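You operate a simulated robot arm through the tools that you are given. There is no shell and no other tool.

You are at the controls of a simulated robot arm. One attempt, no reset.

## Task
Press the ring of the tube in the slide to depth 2, then to depth 4.
Fine: lock the slide under the green press first; at the end leave it free and pulled out, the tube in it, the depth at 4.

The check looks at the end state, three seconds after you hand in, the way a careful person would. Anything else that was tipped, shoved, dropped, spilled or broken makes it a failure.

## Robot
A 6-joint arm with a fingered hand, fixed in place. Base frame: the origin is at the foot of the arm, x ahead of it, y to its left, z up. Readings come in mm, degrees, newtons and seconds.
With the tool pointing down near the work surface it reaches from about 340 to 760 mm from the base axis. Its first joint turns from -166.0 to 166.0 degrees. Payload 4 kg.
Tool frame: the origin (TCP) lies between the finger pads and is the grasp point; the fingertips stand 26 mm ahead of it; z points along the fingers, y is the line along which they close. The gripper opens to 148 mm. The gripper's body begins 73 mm behind the TCP. The gripper is a hand of 3 fingers: y runs from the thumb to the fingers, the wrist lies at [0, 0, -239] in the tool frame, and closing takes about 1.5 s.
Orientation is that of the tool frame in the base frame, as a unit quaternion [w, x, y, z]. With the fingers straight down and closing along the base's y, the tool's x points along the base's -x, its y along +y and its z along -z.

## Interface
- The arm moves only by the tool send_rows. Its argument "commands" is a list of rows, each a list of 3 entries, a list of its own where there are three numbers: the turn, a rotation vector about the tool's x, y, z in units of 5 degrees (1.0 is 5 degrees), then the shift along the tool's x, y, z in units of 25 mm (1.0 is 25 mm), then the closure in counts, from 0 (fully open) to 255 (shut). In form: [[[ax, ay, az], [tx, ty, tz], claw], ...]. A call has 1 to 20 rows; each row shifts and turns the commanded pose from where the row before left it, along the tool's axes as they then stand. A call with a number of a shift or a turn outside -1 to 1 is refused whole. A row lasts 0.2 s, in which the tool goes at most 50 mm and 8.6 degrees; a call with a longer step from one row to the next is refused whole, and so is a gripper value outside its range. Where a pose cannot be reached the arm comes as near as it can. A force on the tool above 50 N (or 10 N above the force at the start of the call, whichever is more), or a blocked arm, ends the call early, and 0.2 s more pass. The fingers move at their own pace (about 153 mm/s each) and stop on an object; they squeeze with about 27 N. The grip force told is the motor's: it shows also when the fingers shut on nothing. Time passes only in rows, and 0.2 s behind the last, so rows that do not move let the fingers close. The reply holds the time, the measured pose of the TCP, the force on the tool along the base axes, the opening and the grip force, in the units named above and with some noise, with the torque about the TCP (base axes, N m) and any sound that the robot's microphone picked up.
- Cameras (640 x 400 px; columns grow to the right, rows downward): "scene" is fixed at [393.4, -483.6, 1669.8]; the picture's right is [1.00, -0.00, 0.00], its down [-0.00, -0.94, -0.34] and it looks along [0.00, 0.34, -0.94] (base axes); focal length 320 px, centre (320, 200). "wrist" rides on the gripper at [68, -39, -90] in the tool frame; the picture's right is [0.50, 0.87, 0.00], its down [-0.66, 0.38, -0.65] and it looks along [-0.57, 0.33, 0.76] (tool axes); focal length 222 px, centre (320, 200). There is no depth. A picture from a camera that has moved, and an enlarged one, comes with that camera's place and axes in the base frame and with its lens. The place of the scene camera against the robot may be out by one fixed shift of up to 25 mm in any direction.
- snapshot(camera): a new picture of that camera. It takes no simulated time.
- slide_trunk(by): slides the trunk up (or, below 0, down) by that many mm; the arm rides with it, the base frame stays. It gives what a move gives, with no picture.
- hand_shape(shape): the hand has 3 fingers and takes this shape, open, in about a second: jaw (thumb against the fingers, like two jaws); tri (thumb and two fingers); tip (a fingertip pinch); poke (one finger out to press); point (the index stretched); flat (the hand flat); cup (the hand cupped); fist (a fist). The gripper value then closes the fingers along that shape, each until it touches; the sizes above hold for jaw. It gives what a move gives, with no picture.
- zoom(camera, box): a new picture of the part [left, top, right, bottom] of that camera's present view, enlarged. It takes no simulated time.
- finish_job(): hands the job in; it is judged then, once.

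Places have to be worked out from the pictures, the camera data and where the tool is seen. Open the gripper and draw the arm clear of the work before you hand the job in, unless the task says otherwise.

The tools are called after "Call:" as a command line: name --argument value ..., lists and objects as JSON in quotes. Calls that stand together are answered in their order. send_rows: Moves the arm, as the interface text tells. Its arguments: {"type":"object","properties":{"commands":{"type":"array","items":{"type":"array"}}},"required":["commands"]} The other tools are called the same way: slide_trunk (by) slides the trunk up or down; hand_shape (shape) gives the hand a shape; snapshot (camera) takes a picture; zoom (camera, box) takes an enlarged picture of a part of a camera's view; finish_job () hands the job in.

At the start:

```text
time: 0.0
ee_pos: [328.0, -255.7, 1278.5]
ee_rot: [0.0, 0.0, 1.0, 0.0]
force: [0.3, -0.9, 0.5]
moment: [0.01, 0.01, -0.01]
finger_gap: 147.7
gripper_force: 0.0
shape: jaw
trunk travel left (down, up): [-525.0, 65.0]
```

scene: 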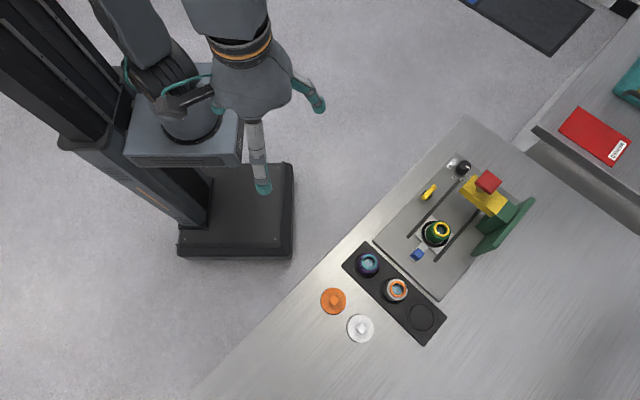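
wrist: 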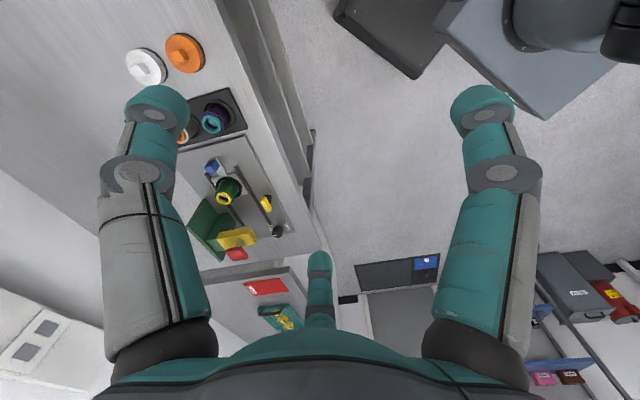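

I start by looking closer at the workpiece: a base plate with a slide, a green press with a red-topped plunger, a tray with tubes. I zoom the scene camera in on it.

Call:
zoom --camera "scene" --box '[360, 120, 550, 310]'

Call:
zoom --camera "scene" --box '[400, 150, 480, 270]'

Call:
zoom --camera "wrist" --box '[150, 80, 310, 280]'

```text
2.11 times, centred on (455, 215) of scene
camera zoom: at [393.4, -483.6, 1669.8], right [1.0, 0.0, 0.0], down [0.0, -0.94, -0.34], along [0.0, 0.34, -0.94], focal length 674 px, centre (36, 168)
```

zoom: 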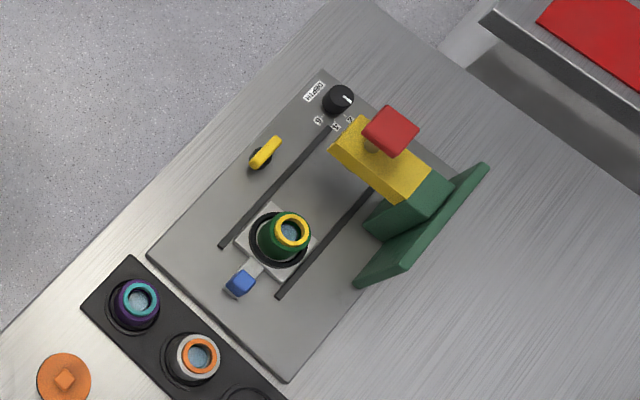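

```text
3.33 times, centred on (440, 210) of scene
camera zoom: at [393.4, -483.6, 1669.8], right [1.0, 0.0, 0.0], down [0.0, -0.94, -0.34], along [0.0, 0.34, -0.94], focal length 1067 px, centre (-80, 167)
```

zoom: 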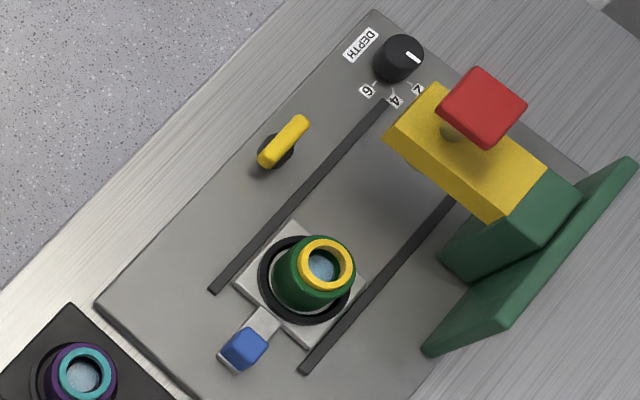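

```text
2.00 times, centred on (230, 180) of wrist
camera zoom: at [261.0, -294.4, 1368.5], right [-0.5, 0.87, 0.0], down [0.66, 0.38, 0.65], along [0.57, 0.33, -0.76], focal length 444 px, centre (500, 240)
```

zoom: 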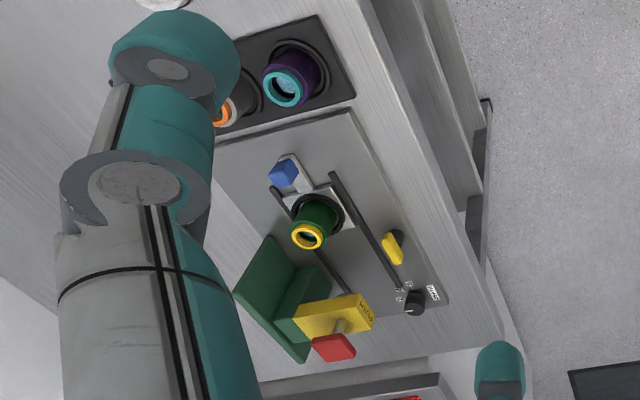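

The wrist and scene rays put the tube's ring near (646, -317, ~1000), the table around z≈930. I move the tool toward it but stay well above, for a closer wrist view.

Call:
send_rows --commands '[[[0, 0, 0], [-0.9, -0.6, 0.2], 0], [[0, 0, 0], [-0.9, -0.6, 0.2], 0], [[0, 0, 0], [-0.9, -0.6, 0.2], 0], [[0, 0, 0], [-0.9, -0.6, 0.2], 0], [[0, 0, 0], [-0.9, -0.6, 0.2], 0], [[0, 0, 0], [-0.9, -0.6, 0.2], 0]]'

Call:
snapshot --camera "wrist"

Call:
snapshot --camera "scene"

```text
time: 1.4
ee_pos: [462.2, -346.0, 1248.3]
ee_rot: [0.0, -0.001, 1.0, -0.001]
force: [0.7, -0.1, -0.6]
moment: [0.0, -0.05, -0.03]
finger_gap: 148.0
gripper_force: 0.1
shape: jaw
trunk travel left (down, up): [-525.0, 65.0]
```

```text
taken
camera wrist: at [396.1, -385.0, 1338.1], right [-0.5, 0.87, 0.0], down [0.66, 0.38, 0.65], along [0.57, 0.33, -0.76], focal length 222 px, centre (320, 200)
```

wrist: 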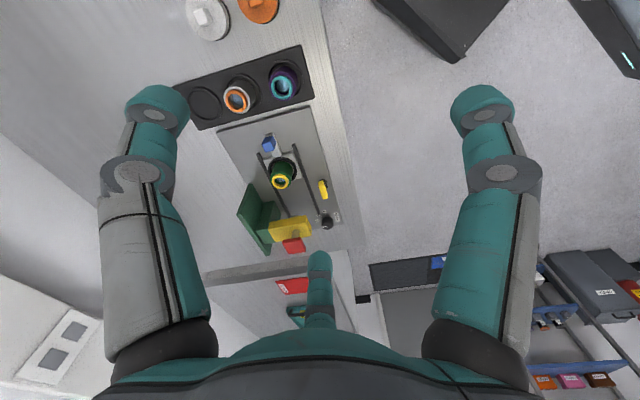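

```text
taken
```

scene: 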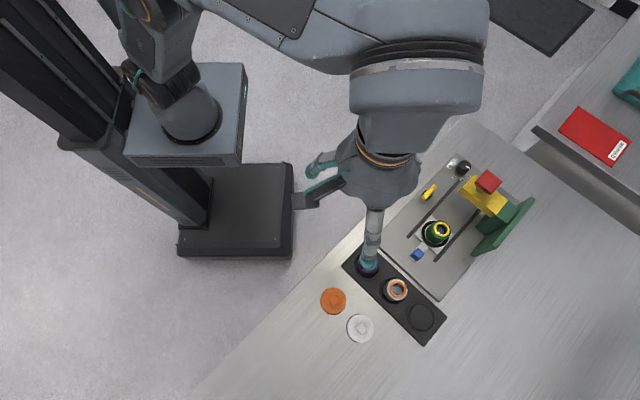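

The wrist view now shows the whole device clear between the fingers; I zoom in to read the knob, latch and slide.

Call:
zoom --camera "wrist" --box '[220, 120, 360, 260]'

Call:
zoom --camera "wrist" --box '[290, 170, 350, 240]'

Call:
zoom --camera "scene" --box '[415, 150, 495, 200]'

```text
2.86 times, centred on (290, 190) of wrist
camera zoom: at [396.1, -385.0, 1338.1], right [-0.5, 0.87, 0.0], down [0.66, 0.38, 0.65], along [0.57, 0.33, -0.76], focal length 635 px, centre (406, 229)
```

zoom: 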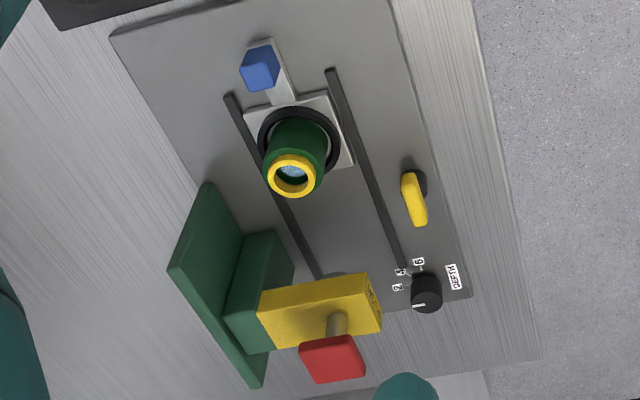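

```text
5.71 times, centred on (320, 205) of wrist
camera zoom: at [396.1, -385.0, 1338.1], right [-0.5, 0.87, 0.0], down [0.66, 0.38, 0.65], along [0.57, 0.33, -0.76], focal length 1269 px, centre (320, 171)
```

zoom: 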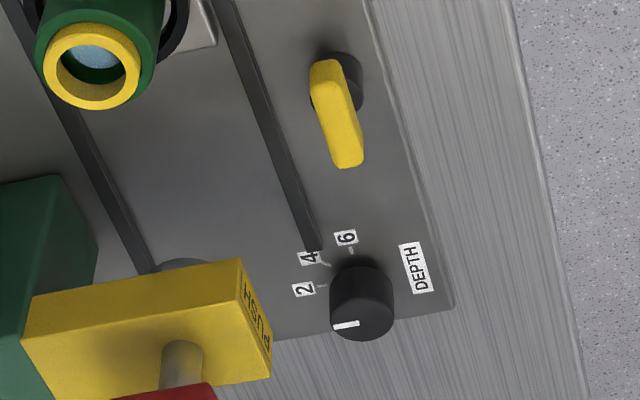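

```text
8.00 times, centred on (455, 175) of scene
camera zoom: at [393.4, -483.6, 1669.8], right [1.0, 0.0, 0.0], down [0.0, -0.94, -0.34], along [0.0, 0.34, -0.94], focal length 2560 px, centre (-760, 400)
```

zoom: 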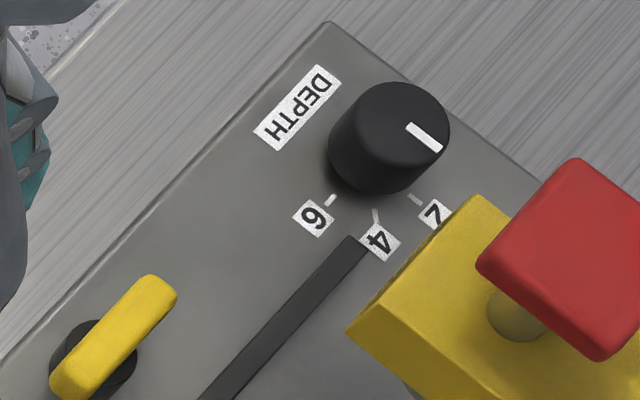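

Triangulating from the two wrist views: ring ≈ (679,-320,960), blue handle ≈ (622,-371,936), red button ≈ (735,-248,1060), knob ≈ (755,-157,945, already pointing at 2), lever hub ≈ (662,-221), plate top z≈911, rails at about 45°. I move nearer and turn the tool 45° so its y is across the rails.

Call:
send_rows --commands '[[[0, 0, 0], [-0.92, -0.23, 0.92], 0], [[0, 0, 0], [-0.92, -0.23, 0.92], 0], [[0, 0, 0], [-0.92, -0.23, 0.92], 0], [[0, 0, 0], [-0.92, -0.23, 0.92], 0], [[0, 0, 0], [-0.92, -0.23, 0.92], 0], [[0, 0, 0], [-0.92, -0.23, 0.92], 0], [[0, 0, -1], [0, 0, 0], 0], [[0, 0, -1], [0, 0, 0], 0], [[0, 0, -1], [0, 0, 0], 0], [[0, 0, -1], [0, 0, 0], 0], [[0, 0, -1], [0, 0, 0], 0], [[0, 0, -1], [0, 0, 0], 0], [[0, 0, -1], [0, 0, 0], 0], [[0, 0, -1], [0, 0, 0], 0], [[0, 0, -1], [0, 0, 0], 0]]'

Call:
snapshot --camera "wrist"

Call:
snapshot --camera "scene"

```text
time: 4.6
ee_pos: [599.8, -381.4, 1111.3]
ee_rot: [0.0, -0.385, 0.923, -0.002]
force: [-0.1, 0.0, 0.3]
moment: [-0.04, 0.02, -0.02]
finger_gap: 147.8
gripper_force: 0.1
shape: jaw
trunk travel left (down, up): [-525.0, 65.0]
```

```text
taken
camera wrist: at [581.2, -455.7, 1200.9], right [-0.97, 0.26, 0.0], down [0.19, 0.73, 0.65], along [0.17, 0.63, -0.76], focal length 222 px, centre (320, 200)
```

wrist: 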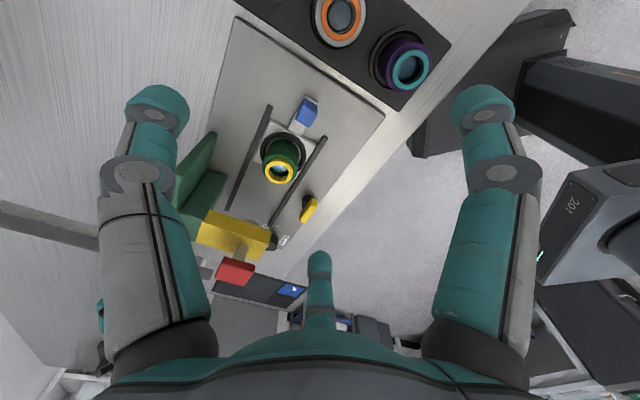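

```text
taken
```

scene: 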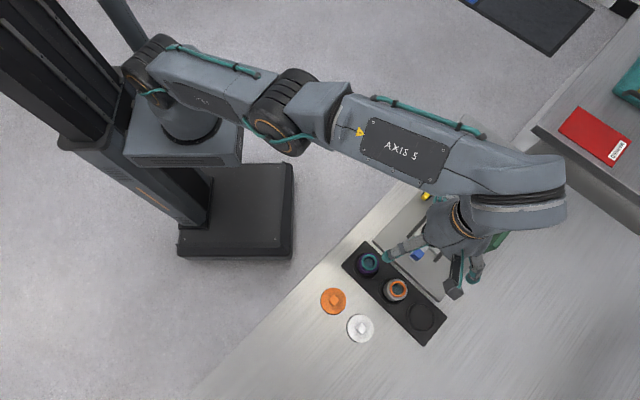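

The hand's fingers appear spread at roughly 120° around the tool axis, so before using it I check what the shapes look like. I try "tip" here in free air.

Call:
hand_shape --shape "tip"

Call:
snapshot --camera "wrist"

Call:
zoom --camera "wrist" --box '[160, 60, 400, 300]'

```text
time: 5.5
ee_pos: [600.5, -380.9, 1111.4]
ee_rot: [-0.001, -0.382, 0.924, -0.002]
force: [-0.5, -0.9, -0.2]
moment: [-0.02, 0.01, 0.01]
finger_gap: 147.8
gripper_force: 0.0
shape: tip
trunk travel left (down, up): [-525.0, 65.0]
```

```text
taken
camera wrist: at [581.1, -455.6, 1200.8], right [-0.97, 0.26, 0.0], down [0.19, 0.73, 0.65], along [0.17, 0.63, -0.76], focal length 222 px, centre (320, 200)
```

wrist: 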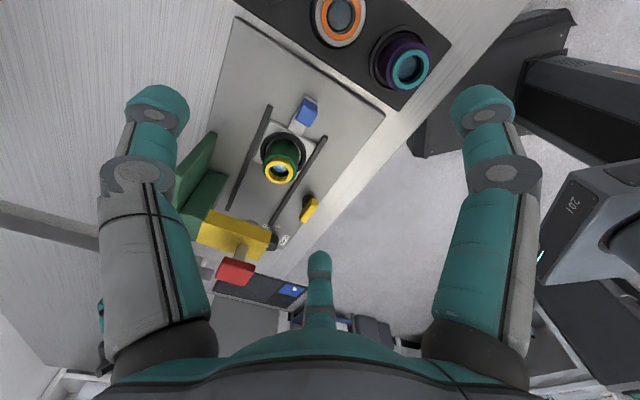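

```text
1.67 times, centred on (280, 180) of wrist
camera zoom: at [581.1, -455.6, 1200.8], right [-0.97, 0.26, 0.0], down [0.19, 0.73, 0.65], along [0.17, 0.63, -0.76], focal length 370 px, centre (387, 233)
```

zoom: 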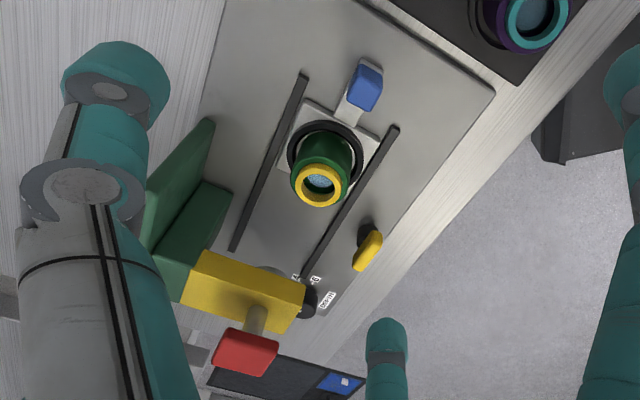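

Open, it looks the same; I close the hand in the air to see where the fingertips meet in this shape.

Call:
send_rows --commands '[[[0, 0, 0], [0, 0, 0], 200], [[0, 0, 0], [0, 0, 0], 200], [[0, 0, 0], [0, 0, 0], 200], [[0, 0, 0], [0, 0, 0], 200], [[0, 0, 0], [0, 0, 0], 200], [[0, 0, 0], [0, 0, 0], 200], [[0, 0, 0], [0, 0, 0], 200]]'

Call:
snapshot --camera "wrist"

Call:
snapshot --camera "scene"

```text
time: 7.1
ee_pos: [600.1, -380.5, 1110.4]
ee_rot: [0.0, -0.384, 0.923, -0.002]
force: [0.3, -0.7, 1.2]
moment: [-0.03, 0.04, 0.01]
finger_gap: 32.6
gripper_force: 0.1
shape: tip
trunk travel left (down, up): [-525.0, 65.0]
```

```text
taken
camera wrist: at [581.1, -455.6, 1200.9], right [-0.97, 0.26, 0.0], down [0.19, 0.73, 0.65], along [0.17, 0.63, -0.76], focal length 222 px, centre (320, 200)
```

wrist: 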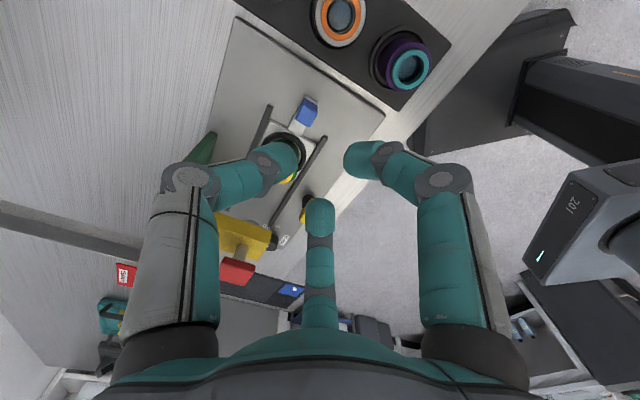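

```text
taken
```

scene: 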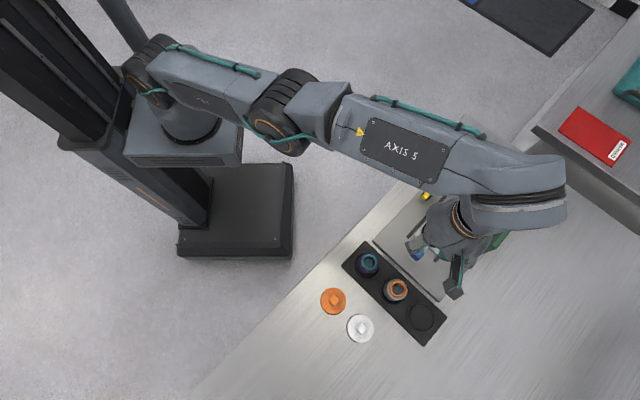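

In "tip" all three fingers converge on the centre. I check "jaw" closed the same way, and "poke".

Call:
hand_shape --shape "jaw"

Call:
send_rows --commands '[[[0, 0, 0], [0, 0, 0], 200], [[0, 0, 0], [0, 0, 0], 200], [[0, 0, 0], [0, 0, 0], 200], [[0, 0, 0], [0, 0, 0], 200], [[0, 0, 0], [0, 0, 0], 200], [[0, 0, 0], [0, 0, 0], 200], [[0, 0, 0], [0, 0, 0], 200]]'

Call:
snapshot --camera "wrist"

Call:
hand_shape --shape "poke"

Call:
snapshot --camera "wrist"

```text
time: 8.0
ee_pos: [600.7, -381.4, 1111.0]
ee_rot: [0.0, -0.383, 0.924, -0.002]
force: [0.3, 0.2, 0.3]
moment: [0.04, -0.01, 0.02]
finger_gap: 147.8
gripper_force: 0.0
shape: jaw
trunk travel left (down, up): [-525.0, 65.0]
```

```text
time: 9.6
ee_pos: [600.3, -380.4, 1111.2]
ee_rot: [0.0, -0.383, 0.924, -0.002]
force: [0.4, 0.0, 0.9]
moment: [0.01, 0.02, 0.01]
finger_gap: 32.5
gripper_force: 0.1
shape: jaw
trunk travel left (down, up): [-525.0, 65.0]
```

```text
taken
camera wrist: at [581.1, -455.6, 1200.8], right [-0.97, 0.26, 0.0], down [0.19, 0.73, 0.65], along [0.17, 0.63, -0.76], focal length 222 px, centre (320, 200)
```

wrist: 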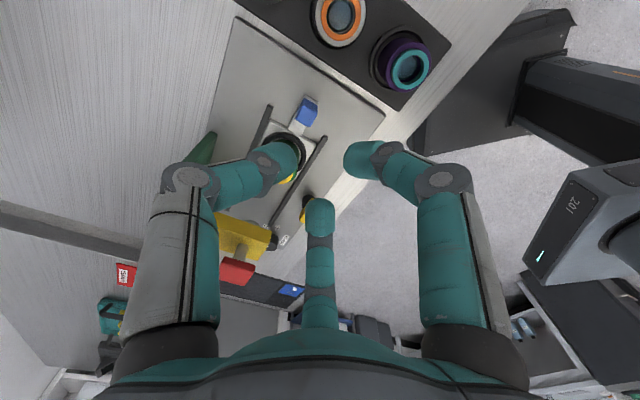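

```text
time: 10.5
ee_pos: [599.9, -381.9, 1111.7]
ee_rot: [0.0, -0.384, 0.923, -0.002]
force: [0.0, -0.1, -0.9]
moment: [0.0, 0.0, 0.0]
finger_gap: 0.1
gripper_force: 0.0
shape: poke
trunk travel left (down, up): [-525.0, 65.0]
```

```text
taken
camera wrist: at [581.1, -455.6, 1200.9], right [-0.97, 0.26, 0.0], down [0.19, 0.73, 0.65], along [0.17, 0.63, -0.76], focal length 222 px, centre (320, 200)
```

wrist: 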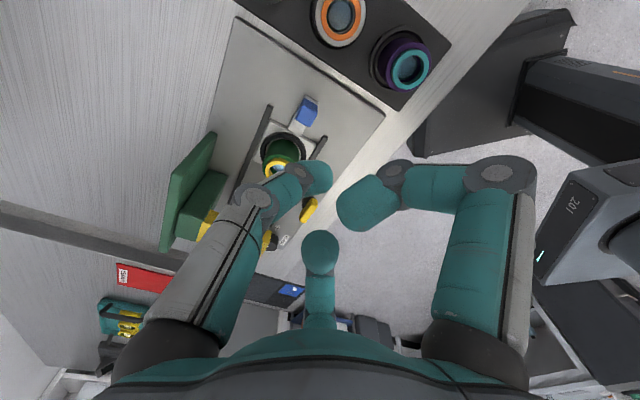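

"poke" leaves one finger's tip near the tool axis. I return to "jaw" open and zoom in on the handle and the rest from here.

Call:
hand_shape --shape "jaw"

Call:
zoom --camera "wrist" --box '[240, 80, 340, 160]'

Call:
zoom --camera "wrist" --box '[240, 170, 340, 250]'

Call:
zoom --camera "wrist" --box '[180, 190, 290, 290]'

```text
time: 11.4
ee_pos: [600.4, -381.2, 1110.5]
ee_rot: [0.001, -0.384, 0.923, -0.002]
force: [0.7, -0.6, -0.2]
moment: [0.02, 0.01, 0.02]
finger_gap: 147.8
gripper_force: 0.1
shape: jaw
trunk travel left (down, up): [-525.0, 65.0]
```

```text
5.00 times, centred on (290, 120) of wrist
camera zoom: at [581.1, -455.6, 1200.8], right [-0.97, 0.26, 0.0], down [0.19, 0.73, 0.65], along [0.17, 0.63, -0.76], focal length 1111 px, centre (470, 600)
```

zoom: 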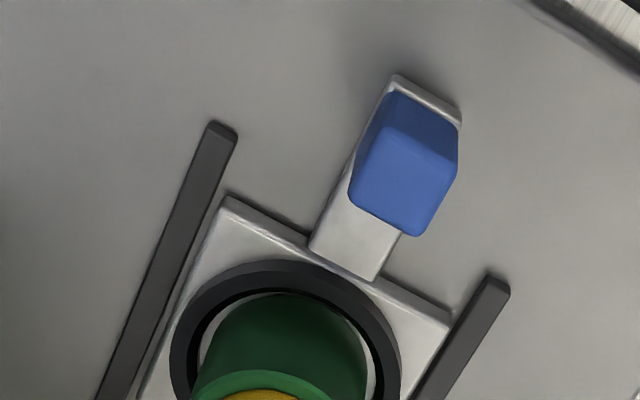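

```text
5.00 times, centred on (290, 210) of wrist
camera zoom: at [581.1, -455.6, 1200.8], right [-0.97, 0.26, 0.0], down [0.19, 0.73, 0.65], along [0.17, 0.63, -0.76], focal length 1111 px, centre (470, 150)
```

zoom: 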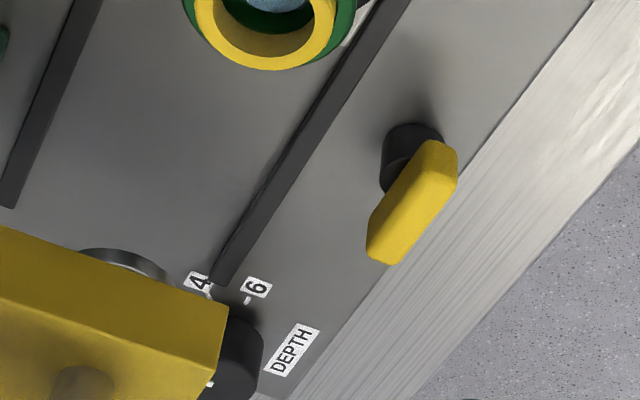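

```text
4.00 times, centred on (235, 240) of wrist
camera zoom: at [581.1, -455.6, 1200.8], right [-0.97, 0.26, 0.0], down [0.19, 0.73, 0.65], along [0.17, 0.63, -0.76], focal length 888 px, centre (660, 40)
```

zoom: 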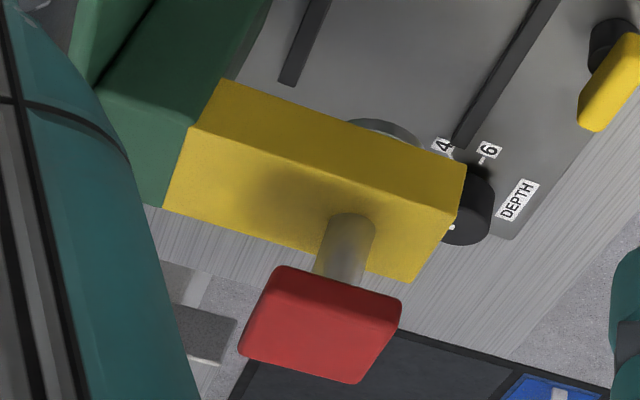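

The lock is a T-shaped yellow wing on a hub (now parallel to the rails), the knob's line is at 2, and the blue handle is a ~20 mm cube whose top is near (621,-368,942). I pre-close to about 60 mm gap and hover over the handle at TCP z≈1000.

Call:
send_rows --commands '[[[0, 0, 0], [-0.94, -0.2, 0], 150], [[0, 0, 0], [0, 0, 0.6], 150], [[0, 0, 0], [0, 0, 0.8], 150], [[0, 0, 0], [0, 0, 0.8], 150], [[0, 0, 0], [0, 0, 0.8], 150], [[0, 0, 0], [0, 0, 0.8], 150], [[0, 0, 0], [0, 0, 0.6], 150], [[0, 0, 0], [0, 0, 0], 150]]'

Call:
snapshot --camera "wrist"

Call:
zoom --camera "scene" --box '[340, 150, 560, 320]'

```text
time: 13.2
ee_pos: [609.0, -373.1, 994.1]
ee_rot: [-0.001, -0.382, 0.924, -0.001]
force: [0.1, -0.5, -1.0]
moment: [0.0, 0.0, 0.01]
finger_gap: 61.3
gripper_force: 0.1
shape: jaw
out of reach, approached as far as the arm can: row 1
trunk travel left (down, up): [-525.0, 65.0]
```

```text
taken
camera wrist: at [589.8, -447.7, 1084.3], right [-0.97, 0.26, 0.0], down [0.2, 0.73, 0.65], along [0.17, 0.63, -0.76], focal length 222 px, centre (320, 200)
```

wrist: 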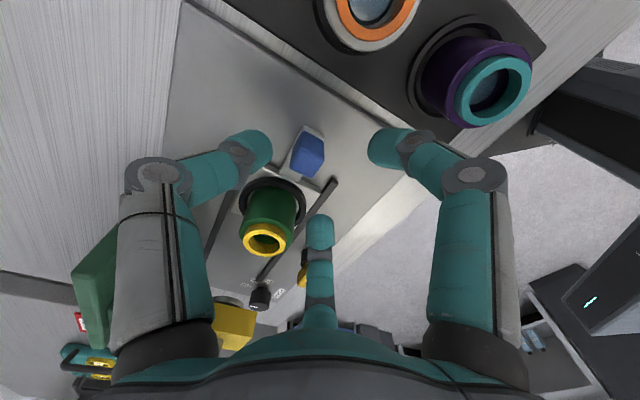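

```text
2.35 times, centred on (450, 235) of scene
camera zoom: at [393.4, -483.6, 1669.8], right [1.0, 0.0, 0.0], down [0.0, -0.94, -0.34], along [0.0, 0.34, -0.94], focal length 753 px, centre (14, 118)
```

zoom: 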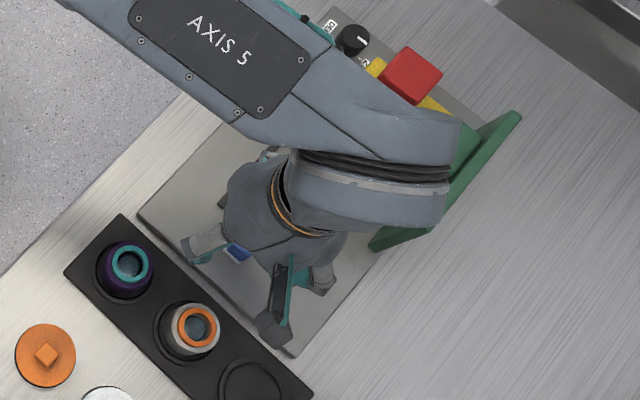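

Row 1 was stopped by reach at the higher z. I try the remaining 12 mm toward the handle at this lower height to see whether it is reachable here.

Call:
send_rows --commands '[[[0, 0, 0], [-0.47, -0.19, 0], 150], [[0, 0, 0], [0, 0, 0], 150]]'

```text
time: 13.8
ee_pos: [621.2, -367.3, 993.8]
ee_rot: [0.0, -0.382, 0.924, -0.001]
force: [0.1, -0.5, -0.2]
moment: [0.01, 0.01, 0.03]
finger_gap: 61.2
gripper_force: 0.1
shape: jaw
trunk travel left (down, up): [-525.0, 65.0]
```

It's reachable at this height. I check alignment with the handle before descending.

Call:
snapshot --camera "wrist"

Call:
zoom --camera "wrist" --box '[240, 100, 400, 260]'

```text
taken
camera wrist: at [602.2, -442.4, 1084.5], right [-0.97, 0.26, 0.0], down [0.2, 0.73, 0.65], along [0.17, 0.63, -0.76], focal length 222 px, centre (320, 200)
```

wrist: 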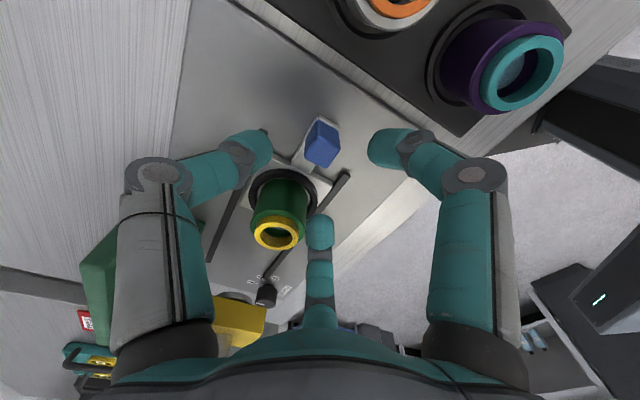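

```text
2.50 times, centred on (320, 180) of wrist
camera zoom: at [602.2, -442.4, 1084.5], right [-0.97, 0.26, 0.0], down [0.2, 0.73, 0.65], along [0.17, 0.63, -0.76], focal length 555 px, centre (320, 250)
```

zoom: 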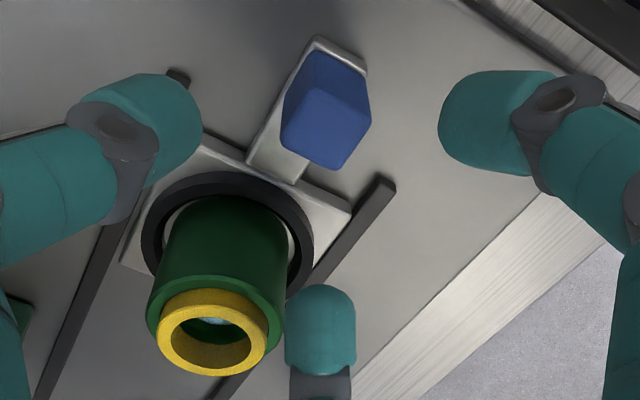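

The handle sits right on the tool axis. I descend to TCP z≈948 (tips ≈922, above the plate at 911) and look again before closing.

Call:
send_rows --commands '[[[0, 0, 0], [0, 0, 0.5], 150], [[0, 0, 0], [0, 0, 0.5], 150], [[0, 0, 0], [0, 0, 0.4], 150], [[0, 0, 0], [0, 0, 0.4], 150], [[0, 0, 0], [0, 0, 0], 150]]'

Call:
snapshot --camera "wrist"

```text
time: 15.0
ee_pos: [620.3, -365.3, 952.4]
ee_rot: [0.0, -0.382, 0.924, -0.001]
force: [-0.1, 2.2, 10.9]
moment: [0.42, -0.12, 0.0]
finger_gap: 62.0
gripper_force: 0.0
shape: jaw
trunk travel left (down, up): [-525.0, 65.0]
```

```text
taken
camera wrist: at [601.7, -441.3, 1040.9], right [-0.97, 0.26, 0.0], down [0.19, 0.73, 0.65], along [0.17, 0.63, -0.76], focal length 222 px, centre (320, 200)
```

wrist: 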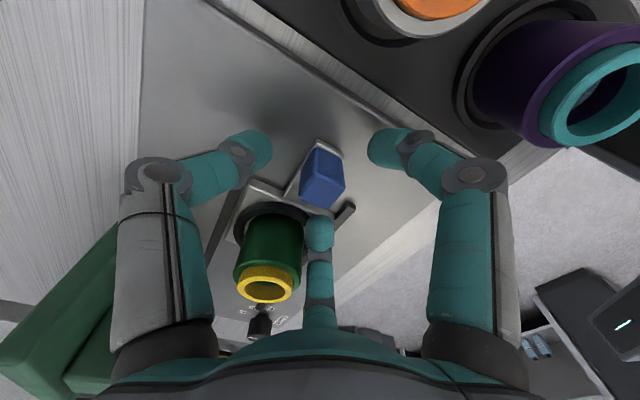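

A 10.9 N upward contact: from the moment it is the finger on the tube side resting on the carrier's edge (top ≈ 926). I back up a few mm and close with tips just above the carrier; that still leaves ~13 mm overlap on the cube.

Call:
send_rows --commands '[[[0, 0, 0], [0, 0, -0.35], 150], [[0, 0, 0], [0, 0, 0], 180], [[0, 0, 0], [0, 0, 0], 180]]'

Call:
snapshot --camera "wrist"

```text
time: 15.8
ee_pos: [619.9, -367.3, 958.1]
ee_rot: [0.0, -0.383, 0.924, -0.001]
force: [0.5, 0.3, -0.2]
moment: [-0.01, 0.03, -0.01]
finger_gap: 43.9
gripper_force: 0.1
shape: jaw
trunk travel left (down, up): [-525.0, 65.0]
```

```text
taken
camera wrist: at [602.0, -442.3, 1048.1], right [-0.97, 0.26, 0.0], down [0.2, 0.73, 0.65], along [0.17, 0.63, -0.76], focal length 222 px, centre (320, 200)
```

wrist: 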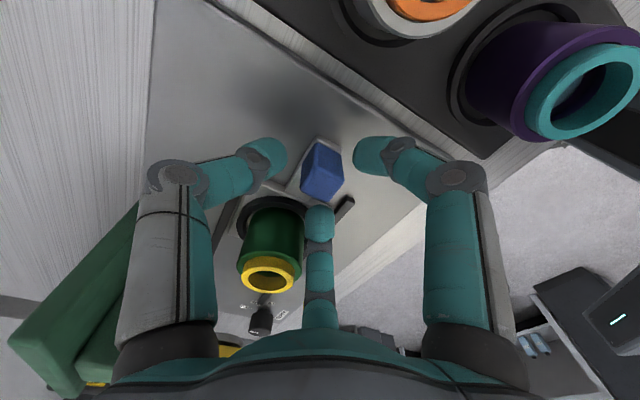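

The cube is centred. I descend 3 mm and close on it.

Call:
send_rows --commands '[[[0, 0, 0], [0, 0, 0.1], 195], [[0, 0, 0], [0, 0, 0], 215], [[0, 0, 0], [0, 0, 0], 235], [[0, 0, 0], [0, 0, 0], 235], [[0, 0, 0], [0, 0, 0], 235]]'

Call:
snapshot --camera "wrist"

```text
time: 17.0
ee_pos: [621.0, -367.2, 955.1]
ee_rot: [-0.001, -0.382, 0.924, 0.0]
force: [-0.2, -2.2, -2.6]
moment: [-0.03, 0.03, -0.01]
finger_gap: 17.7
gripper_force: 26.9
shape: jaw
trunk travel left (down, up): [-525.0, 65.0]
```

```text
taken
camera wrist: at [602.1, -442.4, 1045.3], right [-0.97, 0.26, 0.0], down [0.2, 0.73, 0.65], along [0.17, 0.63, -0.76], focal length 222 px, centre (320, 200)
```

wrist: 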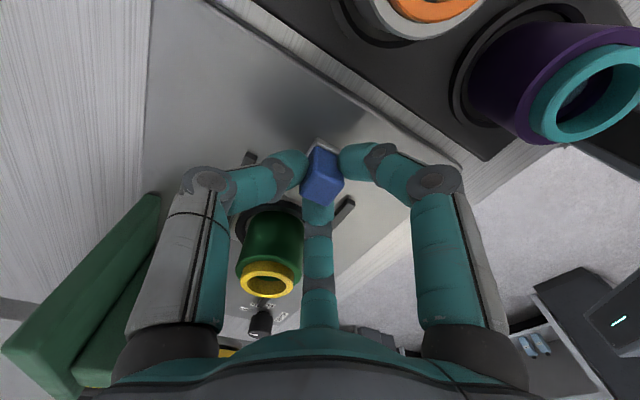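

Gripped (17.7 mm, 27 N). But pushing in from this hand angle brings the front finger close to the press head, so I open to ~44 mm, turn the hand +30° so the gap between two fingers faces the press, and regrip slightly lower.

Call:
send_rows --commands '[[[0, 0, 0], [0, 0, 0], 178], [[0, 0, 0], [0, 0, -0.08], 178], [[0, 0, 0], [0, 0, 0], 178], [[0, 0, -1], [0, 0, 0], 178], [[0, 0, -1], [0, 0, 0], 178], [[0, 0, -1], [0, 0, 0], 178], [[0, 0, -1], [0, 0, 0], 178], [[0, 0, -1], [0, 0, 0], 178], [[0, 0, -1], [0, 0, 0], 178], [[0, 0, 0], [0, 0, 0], 178]]'

Call:
snapshot --camera "wrist"

```text
time: 19.2
ee_pos: [620.9, -367.9, 958.6]
ee_rot: [-0.001, -0.61, 0.792, -0.001]
force: [-1.1, -0.1, 0.3]
moment: [0.0, 0.01, 0.0]
finger_gap: 44.7
gripper_force: 0.2
shape: jaw
trunk travel left (down, up): [-525.0, 65.0]
```

```text
taken
camera wrist: at [642.4, -442.6, 1048.1], right [-0.97, -0.26, 0.0], down [-0.2, 0.73, 0.65], along [-0.17, 0.63, -0.76], focal length 222 px, centre (320, 200)
```

wrist: 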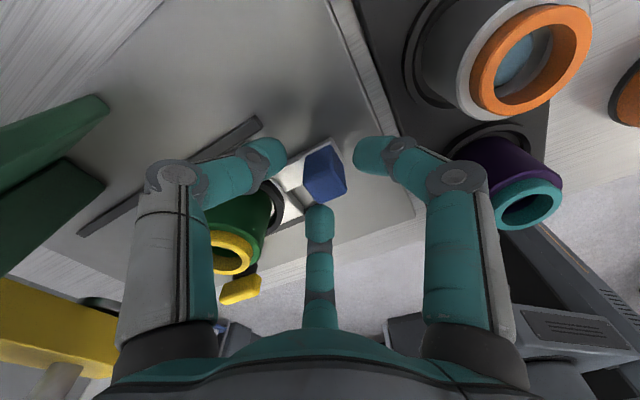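

The gap between fingers now faces the tube and press. I lower 7 mm and close on the cube.

Call:
send_rows --commands '[[[0, 0, 0], [0, 0, 0.28], 178], [[0, 0, 0], [0, 0, 0], 195], [[0, 0, 0], [0, 0, 0], 215], [[0, 0, 0], [0, 0, 0], 235], [[0, 0, 0], [0, 0, 0], 235], [[0, 0, 0], [0, 0, 0], 235]]'

Call:
snapshot --camera "wrist"

```text
time: 20.6
ee_pos: [621.4, -368.1, 951.3]
ee_rot: [-0.001, -0.609, 0.793, -0.001]
force: [-1.0, -1.1, -4.2]
moment: [-0.06, 0.04, 0.06]
finger_gap: 19.8
gripper_force: 27.3
shape: jaw
trunk travel left (down, up): [-525.0, 65.0]
```

```text
taken
camera wrist: at [641.9, -442.7, 1040.2], right [-0.97, -0.26, 0.0], down [-0.2, 0.73, 0.65], along [-0.17, 0.63, -0.76], focal length 222 px, centre (320, 200)
```

wrist: 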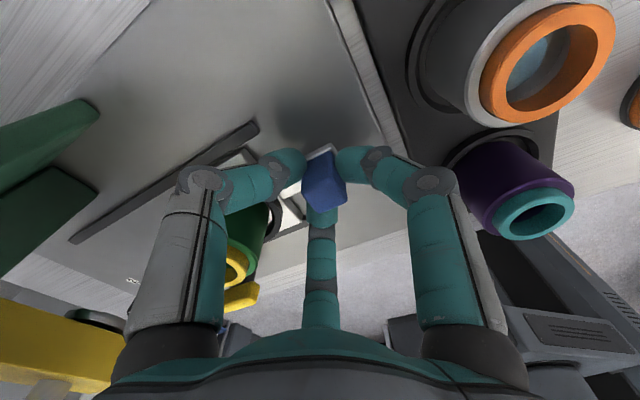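

Firm grip. I push the slide in along +45°, first 40 mm, watching the force.

Call:
send_rows --commands '[[[0, 0, 0], [-0.173, -0.1, 0], 235], [[0, 0, 0], [-0.346, -0.201, 0], 235], [[0, 0, 0], [-0.346, -0.201, 0], 235], [[0, 0, 0], [-0.346, -0.201, 0], 235], [[0, 0, 0], [-0.173, -0.1, 0], 235]]'

Call:
snapshot --camera "wrist"

Call:
zoom --camera "scene" --box '[340, 150, 560, 320]'

```text
time: 21.8
ee_pos: [649.8, -339.6, 950.4]
ee_rot: [0.0, -0.609, 0.793, 0.0]
force: [-1.8, 2.1, -7.0]
moment: [-0.02, 0.02, 0.03]
finger_gap: 19.5
gripper_force: 27.0
shape: jaw
trunk travel left (down, up): [-525.0, 65.0]
```

```text
taken
camera wrist: at [670.6, -414.6, 1040.3], right [-0.97, -0.26, 0.0], down [-0.2, 0.73, 0.65], along [-0.17, 0.63, -0.76], focal length 222 px, centre (320, 200)
```

wrist: 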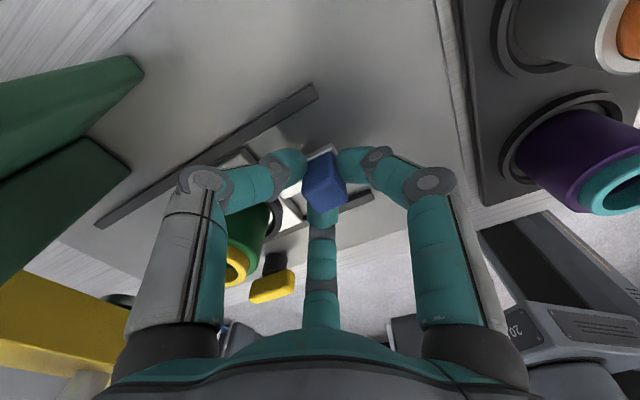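

```text
2.35 times, centred on (450, 235) of scene
camera zoom: at [393.4, -483.6, 1669.8], right [1.0, 0.0, 0.0], down [0.0, -0.94, -0.34], along [0.0, 0.34, -0.94], focal length 753 px, centre (14, 118)
```

zoom: 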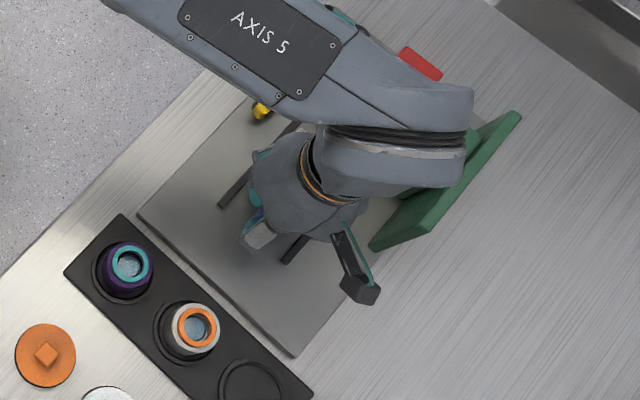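

The slide follows with little force. I push another 30 mm.

Call:
send_rows --commands '[[[0, 0, 0], [-0.26, -0.15, 0], 235], [[0, 0, 0], [-0.26, -0.15, 0], 235], [[0, 0, 0], [-0.26, -0.15, 0], 235], [[0, 0, 0], [-0.26, -0.15, 0], 235]]'

Call:
snapshot --camera "wrist"

Call:
zoom --camera "scene" --box '[340, 150, 560, 320]'

```text
time: 22.8
ee_pos: [670.9, -317.4, 949.9]
ee_rot: [0.0, -0.609, 0.793, -0.001]
force: [-1.5, 1.5, -3.2]
moment: [-0.02, 0.02, 0.08]
finger_gap: 19.9
gripper_force: 27.0
shape: jaw
trunk travel left (down, up): [-525.0, 65.0]
```

```text
taken
camera wrist: at [692.1, -393.0, 1040.2], right [-0.97, -0.26, 0.0], down [-0.2, 0.73, 0.65], along [-0.17, 0.63, -0.76], focal length 222 px, centre (320, 200)
```

wrist: 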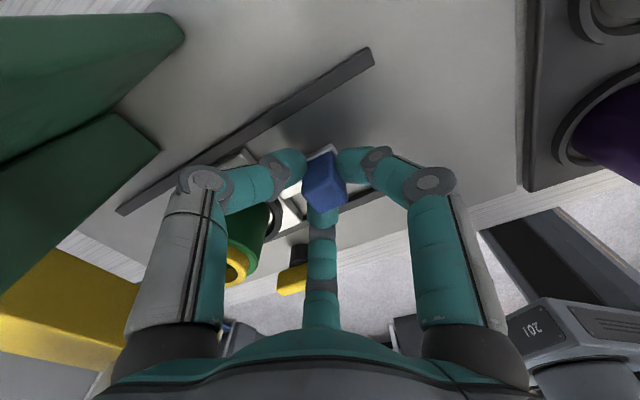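

```text
2.35 times, centred on (450, 235) of scene
camera zoom: at [393.4, -483.6, 1669.8], right [1.0, 0.0, 0.0], down [0.0, -0.94, -0.34], along [0.0, 0.34, -0.94], focal length 753 px, centre (14, 118)
```

zoom: 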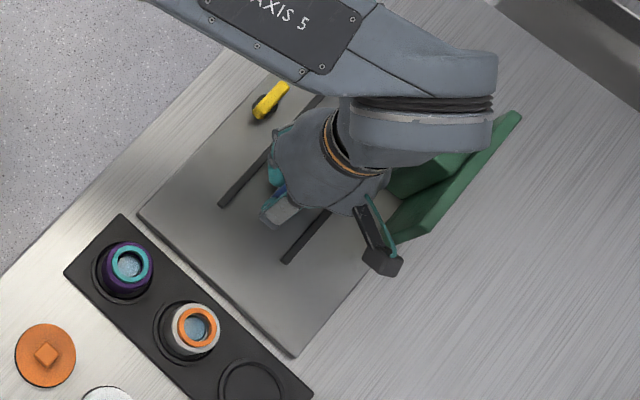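

70 mm in; still free-moving. I continue 12 mm in small steps, watching for the stop.

Call:
send_rows --commands '[[[0, 0, 0], [-0.138, -0.08, 0], 235], [[0, 0, 0], [-0.138, -0.08, 0], 235], [[0, 0, 0], [-0.138, -0.08, 0], 235]]'

Call:
snapshot --camera "wrist"

Call:
zoom --camera "scene" --box '[400, 130, 560, 260]'

```text
time: 23.6
ee_pos: [678.0, -310.9, 951.3]
ee_rot: [0.0, -0.609, 0.793, -0.001]
force: [-2.3, 1.0, -3.4]
moment: [-0.01, 0.02, 0.07]
finger_gap: 19.6
gripper_force: 26.5
shape: jaw
trunk travel left (down, up): [-525.0, 65.0]
```

```text
taken
camera wrist: at [700.2, -385.1, 1040.2], right [-0.97, -0.26, 0.0], down [-0.2, 0.73, 0.65], along [-0.17, 0.63, -0.76], focal length 222 px, centre (320, 200)
```

wrist: 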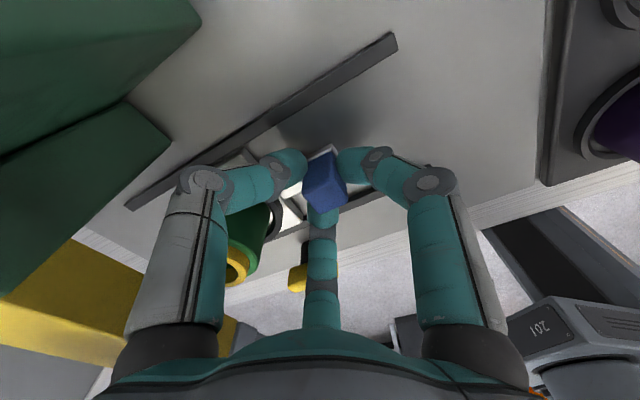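

```text
3.08 times, centred on (480, 195) of scene
camera zoom: at [393.4, -483.6, 1669.8], right [1.0, 0.0, 0.0], down [0.0, -0.94, -0.34], along [0.0, 0.34, -0.94], focal length 985 px, centre (-172, 215)
```

zoom: 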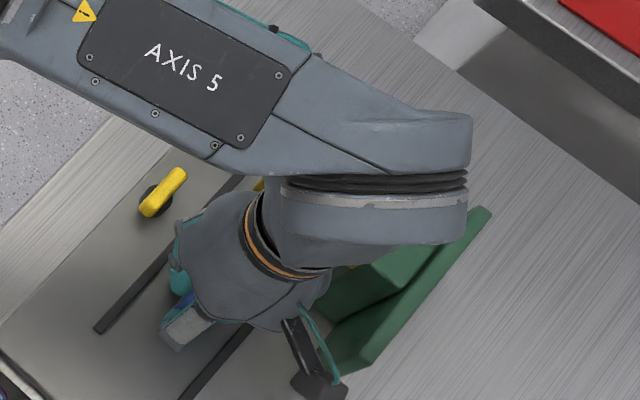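

Still free (≈80 mm). I continue in 3 mm steps.

Call:
send_rows --commands '[[[0, 0, 0], [-0.104, -0.06, 0], 235], [[0, 0, 0], [-0.104, -0.06, 0], 235], [[0, 0, 0], [0, 0, 0], 235]]'

Call:
snapshot --camera "wrist"

```text
time: 24.4
ee_pos: [683.0, -305.9, 950.2]
ee_rot: [0.0, -0.609, 0.793, 0.0]
force: [-3.4, 4.0, -7.2]
moment: [0.04, 0.09, 0.01]
finger_gap: 19.1
gripper_force: 25.9
shape: jaw
trunk travel left (down, up): [-525.0, 65.0]
```

```text
taken
camera wrist: at [705.0, -380.7, 1040.3], right [-0.97, -0.26, 0.0], down [-0.2, 0.73, 0.65], along [-0.17, 0.63, -0.76], focal length 222 px, centre (320, 200)
```

wrist: 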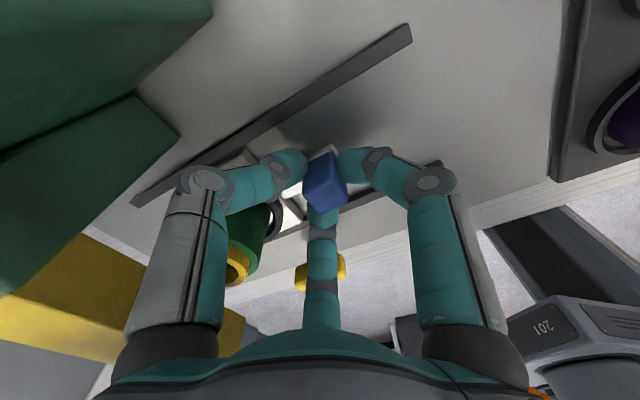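

No stop yet at ~87.5 mm. I continue in small steps.

Call:
send_rows --commands '[[[0, 0, 0], [-0.07, -0.04, 0], 235], [[0, 0, 0], [-0.07, -0.04, 0], 235], [[0, 0, 0], [0, 0, 0], 235]]'

Call:
snapshot --camera "wrist"

```text
time: 25.2
ee_pos: [686.2, -304.4, 950.3]
ee_rot: [-0.002, -0.608, 0.794, -0.001]
force: [-3.0, 2.0, -7.2]
moment: [0.04, 0.05, 0.0]
finger_gap: 19.5
gripper_force: 26.7
shape: jaw
trunk travel left (down, up): [-525.0, 65.0]
```

```text
taken
camera wrist: at [707.8, -377.8, 1040.3], right [-0.97, -0.26, 0.0], down [-0.2, 0.73, 0.65], along [-0.17, 0.63, -0.76], focal length 222 px, centre (320, 200)
```

wrist: 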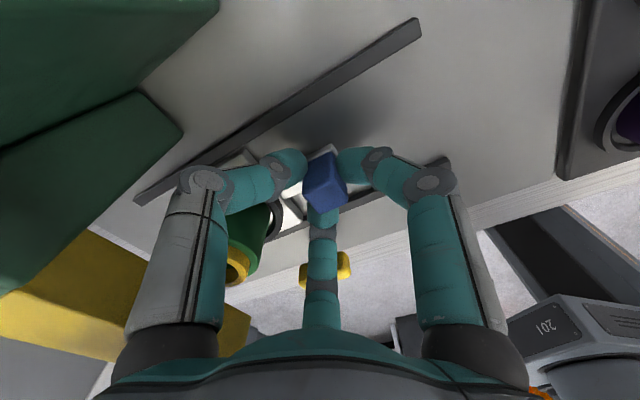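

Still free at ~91 mm. Continuing with 4 mm more.

Call:
send_rows --commands '[[[0, 0, 0], [-0.07, -0.04, 0], 235], [[0, 0, 0], [-0.07, -0.04, 0], 235], [[0, 0, 0], [0, 0, 0], 235]]'

Call:
send_rows --commands '[[[0, 0, 0], [-0.07, -0.04, 0], 235], [[0, 0, 0], [-0.07, -0.04, 0], 235], [[0, 0, 0], [0, 0, 0], 235]]'

Call:
snapshot --camera "wrist"

```text
time: 26.0
ee_pos: [689.8, -299.7, 950.9]
ee_rot: [-0.001, -0.609, 0.793, -0.001]
force: [-2.7, 1.5, -6.3]
moment: [0.03, 0.01, 0.06]
finger_gap: 19.4
gripper_force: 27.0
shape: jaw
trunk travel left (down, up): [-525.0, 65.0]
```

```text
time: 26.8
ee_pos: [692.0, -295.5, 951.2]
ee_rot: [-0.001, -0.608, 0.794, 0.0]
force: [-0.5, 1.3, -4.8]
moment: [0.02, 0.0, 0.03]
finger_gap: 19.4
gripper_force: 26.4
shape: jaw
trunk travel left (down, up): [-525.0, 65.0]
```

```text
taken
camera wrist: at [713.7, -371.6, 1040.3], right [-0.97, -0.26, 0.0], down [-0.2, 0.73, 0.65], along [-0.17, 0.63, -0.76], focal length 222 px, centre (320, 200)
```

wrist: 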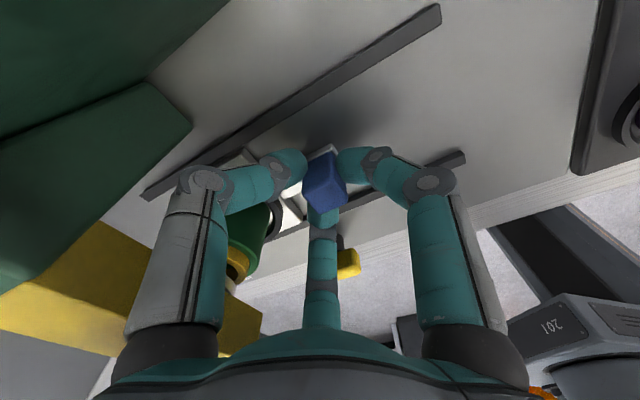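

Now ~101 mm and still no stop. I zoom at the tube and press head to judge how far the tube is from being under the punch.

Call:
zoom --camera "wrist" --box '[190, 190, 310, 330]'

Call:
zoom --camera "scene" --box '[400, 130, 560, 260]'

```text
2.86 times, centred on (250, 260) of wrist
camera zoom: at [713.7, -371.6, 1040.3], right [-0.97, -0.26, 0.0], down [-0.2, 0.73, 0.65], along [-0.17, 0.63, -0.76], focal length 635 px, centre (520, 29)
```

zoom: 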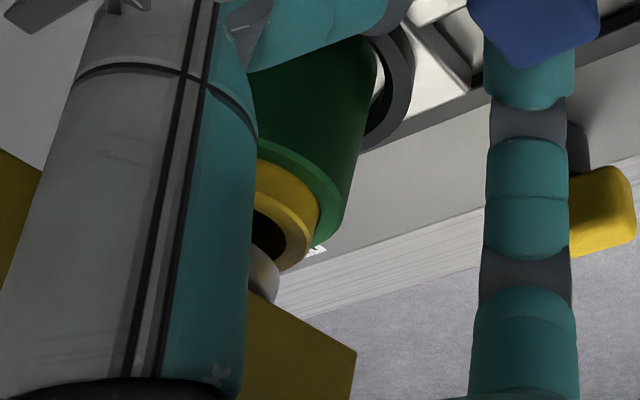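

```text
3.08 times, centred on (480, 195) of scene
camera zoom: at [393.4, -483.6, 1669.8], right [1.0, 0.0, 0.0], down [0.0, -0.94, -0.34], along [0.0, 0.34, -0.94], focal length 985 px, centre (-172, 215)
```

zoom: 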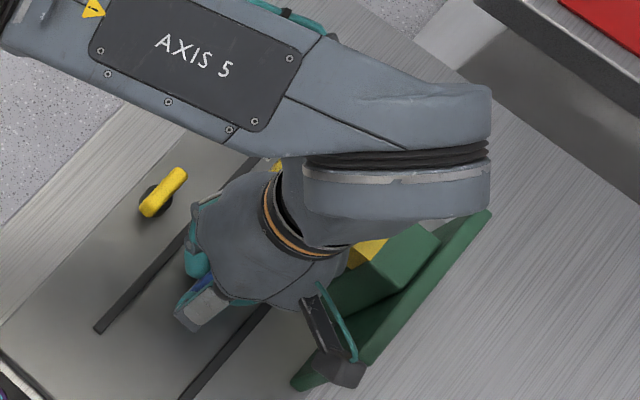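

Re-triangulating with corrected axes gives the red button at (748,-243,1049) and the ring start at (668,-322,970), so about 11 mm of travel remain. I continue in small steps until the stop.

Call:
send_rows --commands '[[[0, 0, 0], [-0.07, -0.04, 0], 235], [[0, 0, 0], [-0.07, -0.04, 0], 235], [[0, 0, 0], [-0.07, -0.04, 0], 235], [[0, 0, 0], [0, 0, 0], 235]]'

Call:
send_rows --commands '[[[0, 0, 0], [-0.07, -0.04, 0], 235], [[0, 0, 0], [-0.07, -0.04, 0], 235], [[0, 0, 0], [0, 0, 0], 235]]'

Call:
zoom --camera "wrist" --box '[190, 190, 310, 330]'

```text
time: 27.8
ee_pos: [696.9, -292.4, 950.8]
ee_rot: [-0.001, -0.609, 0.793, -0.001]
force: [2.0, -0.2, -2.3]
moment: [-0.01, -0.07, 0.06]
finger_gap: 19.6
gripper_force: 27.4
shape: jaw
trunk travel left (down, up): [-525.0, 65.0]
```

```text
time: 28.6
ee_pos: [698.7, -291.0, 949.2]
ee_rot: [0.0, -0.609, 0.793, -0.001]
force: [-4.1, -3.2, -4.7]
moment: [0.26, -0.35, 0.07]
finger_gap: 19.5
gripper_force: 27.0
shape: jaw
trunk travel left (down, up): [-525.0, 65.0]
```

```text
2.86 times, centred on (250, 260) of wrist
camera zoom: at [719.7, -365.5, 1040.2], right [-0.97, -0.26, 0.0], down [-0.2, 0.73, 0.65], along [-0.17, 0.63, -0.76], focal length 635 px, centre (520, 29)
```

zoom: 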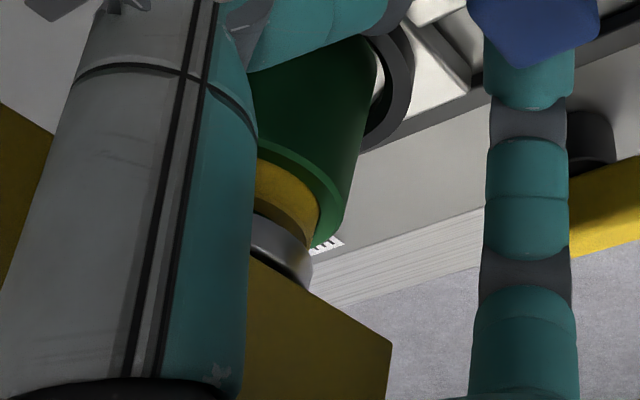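

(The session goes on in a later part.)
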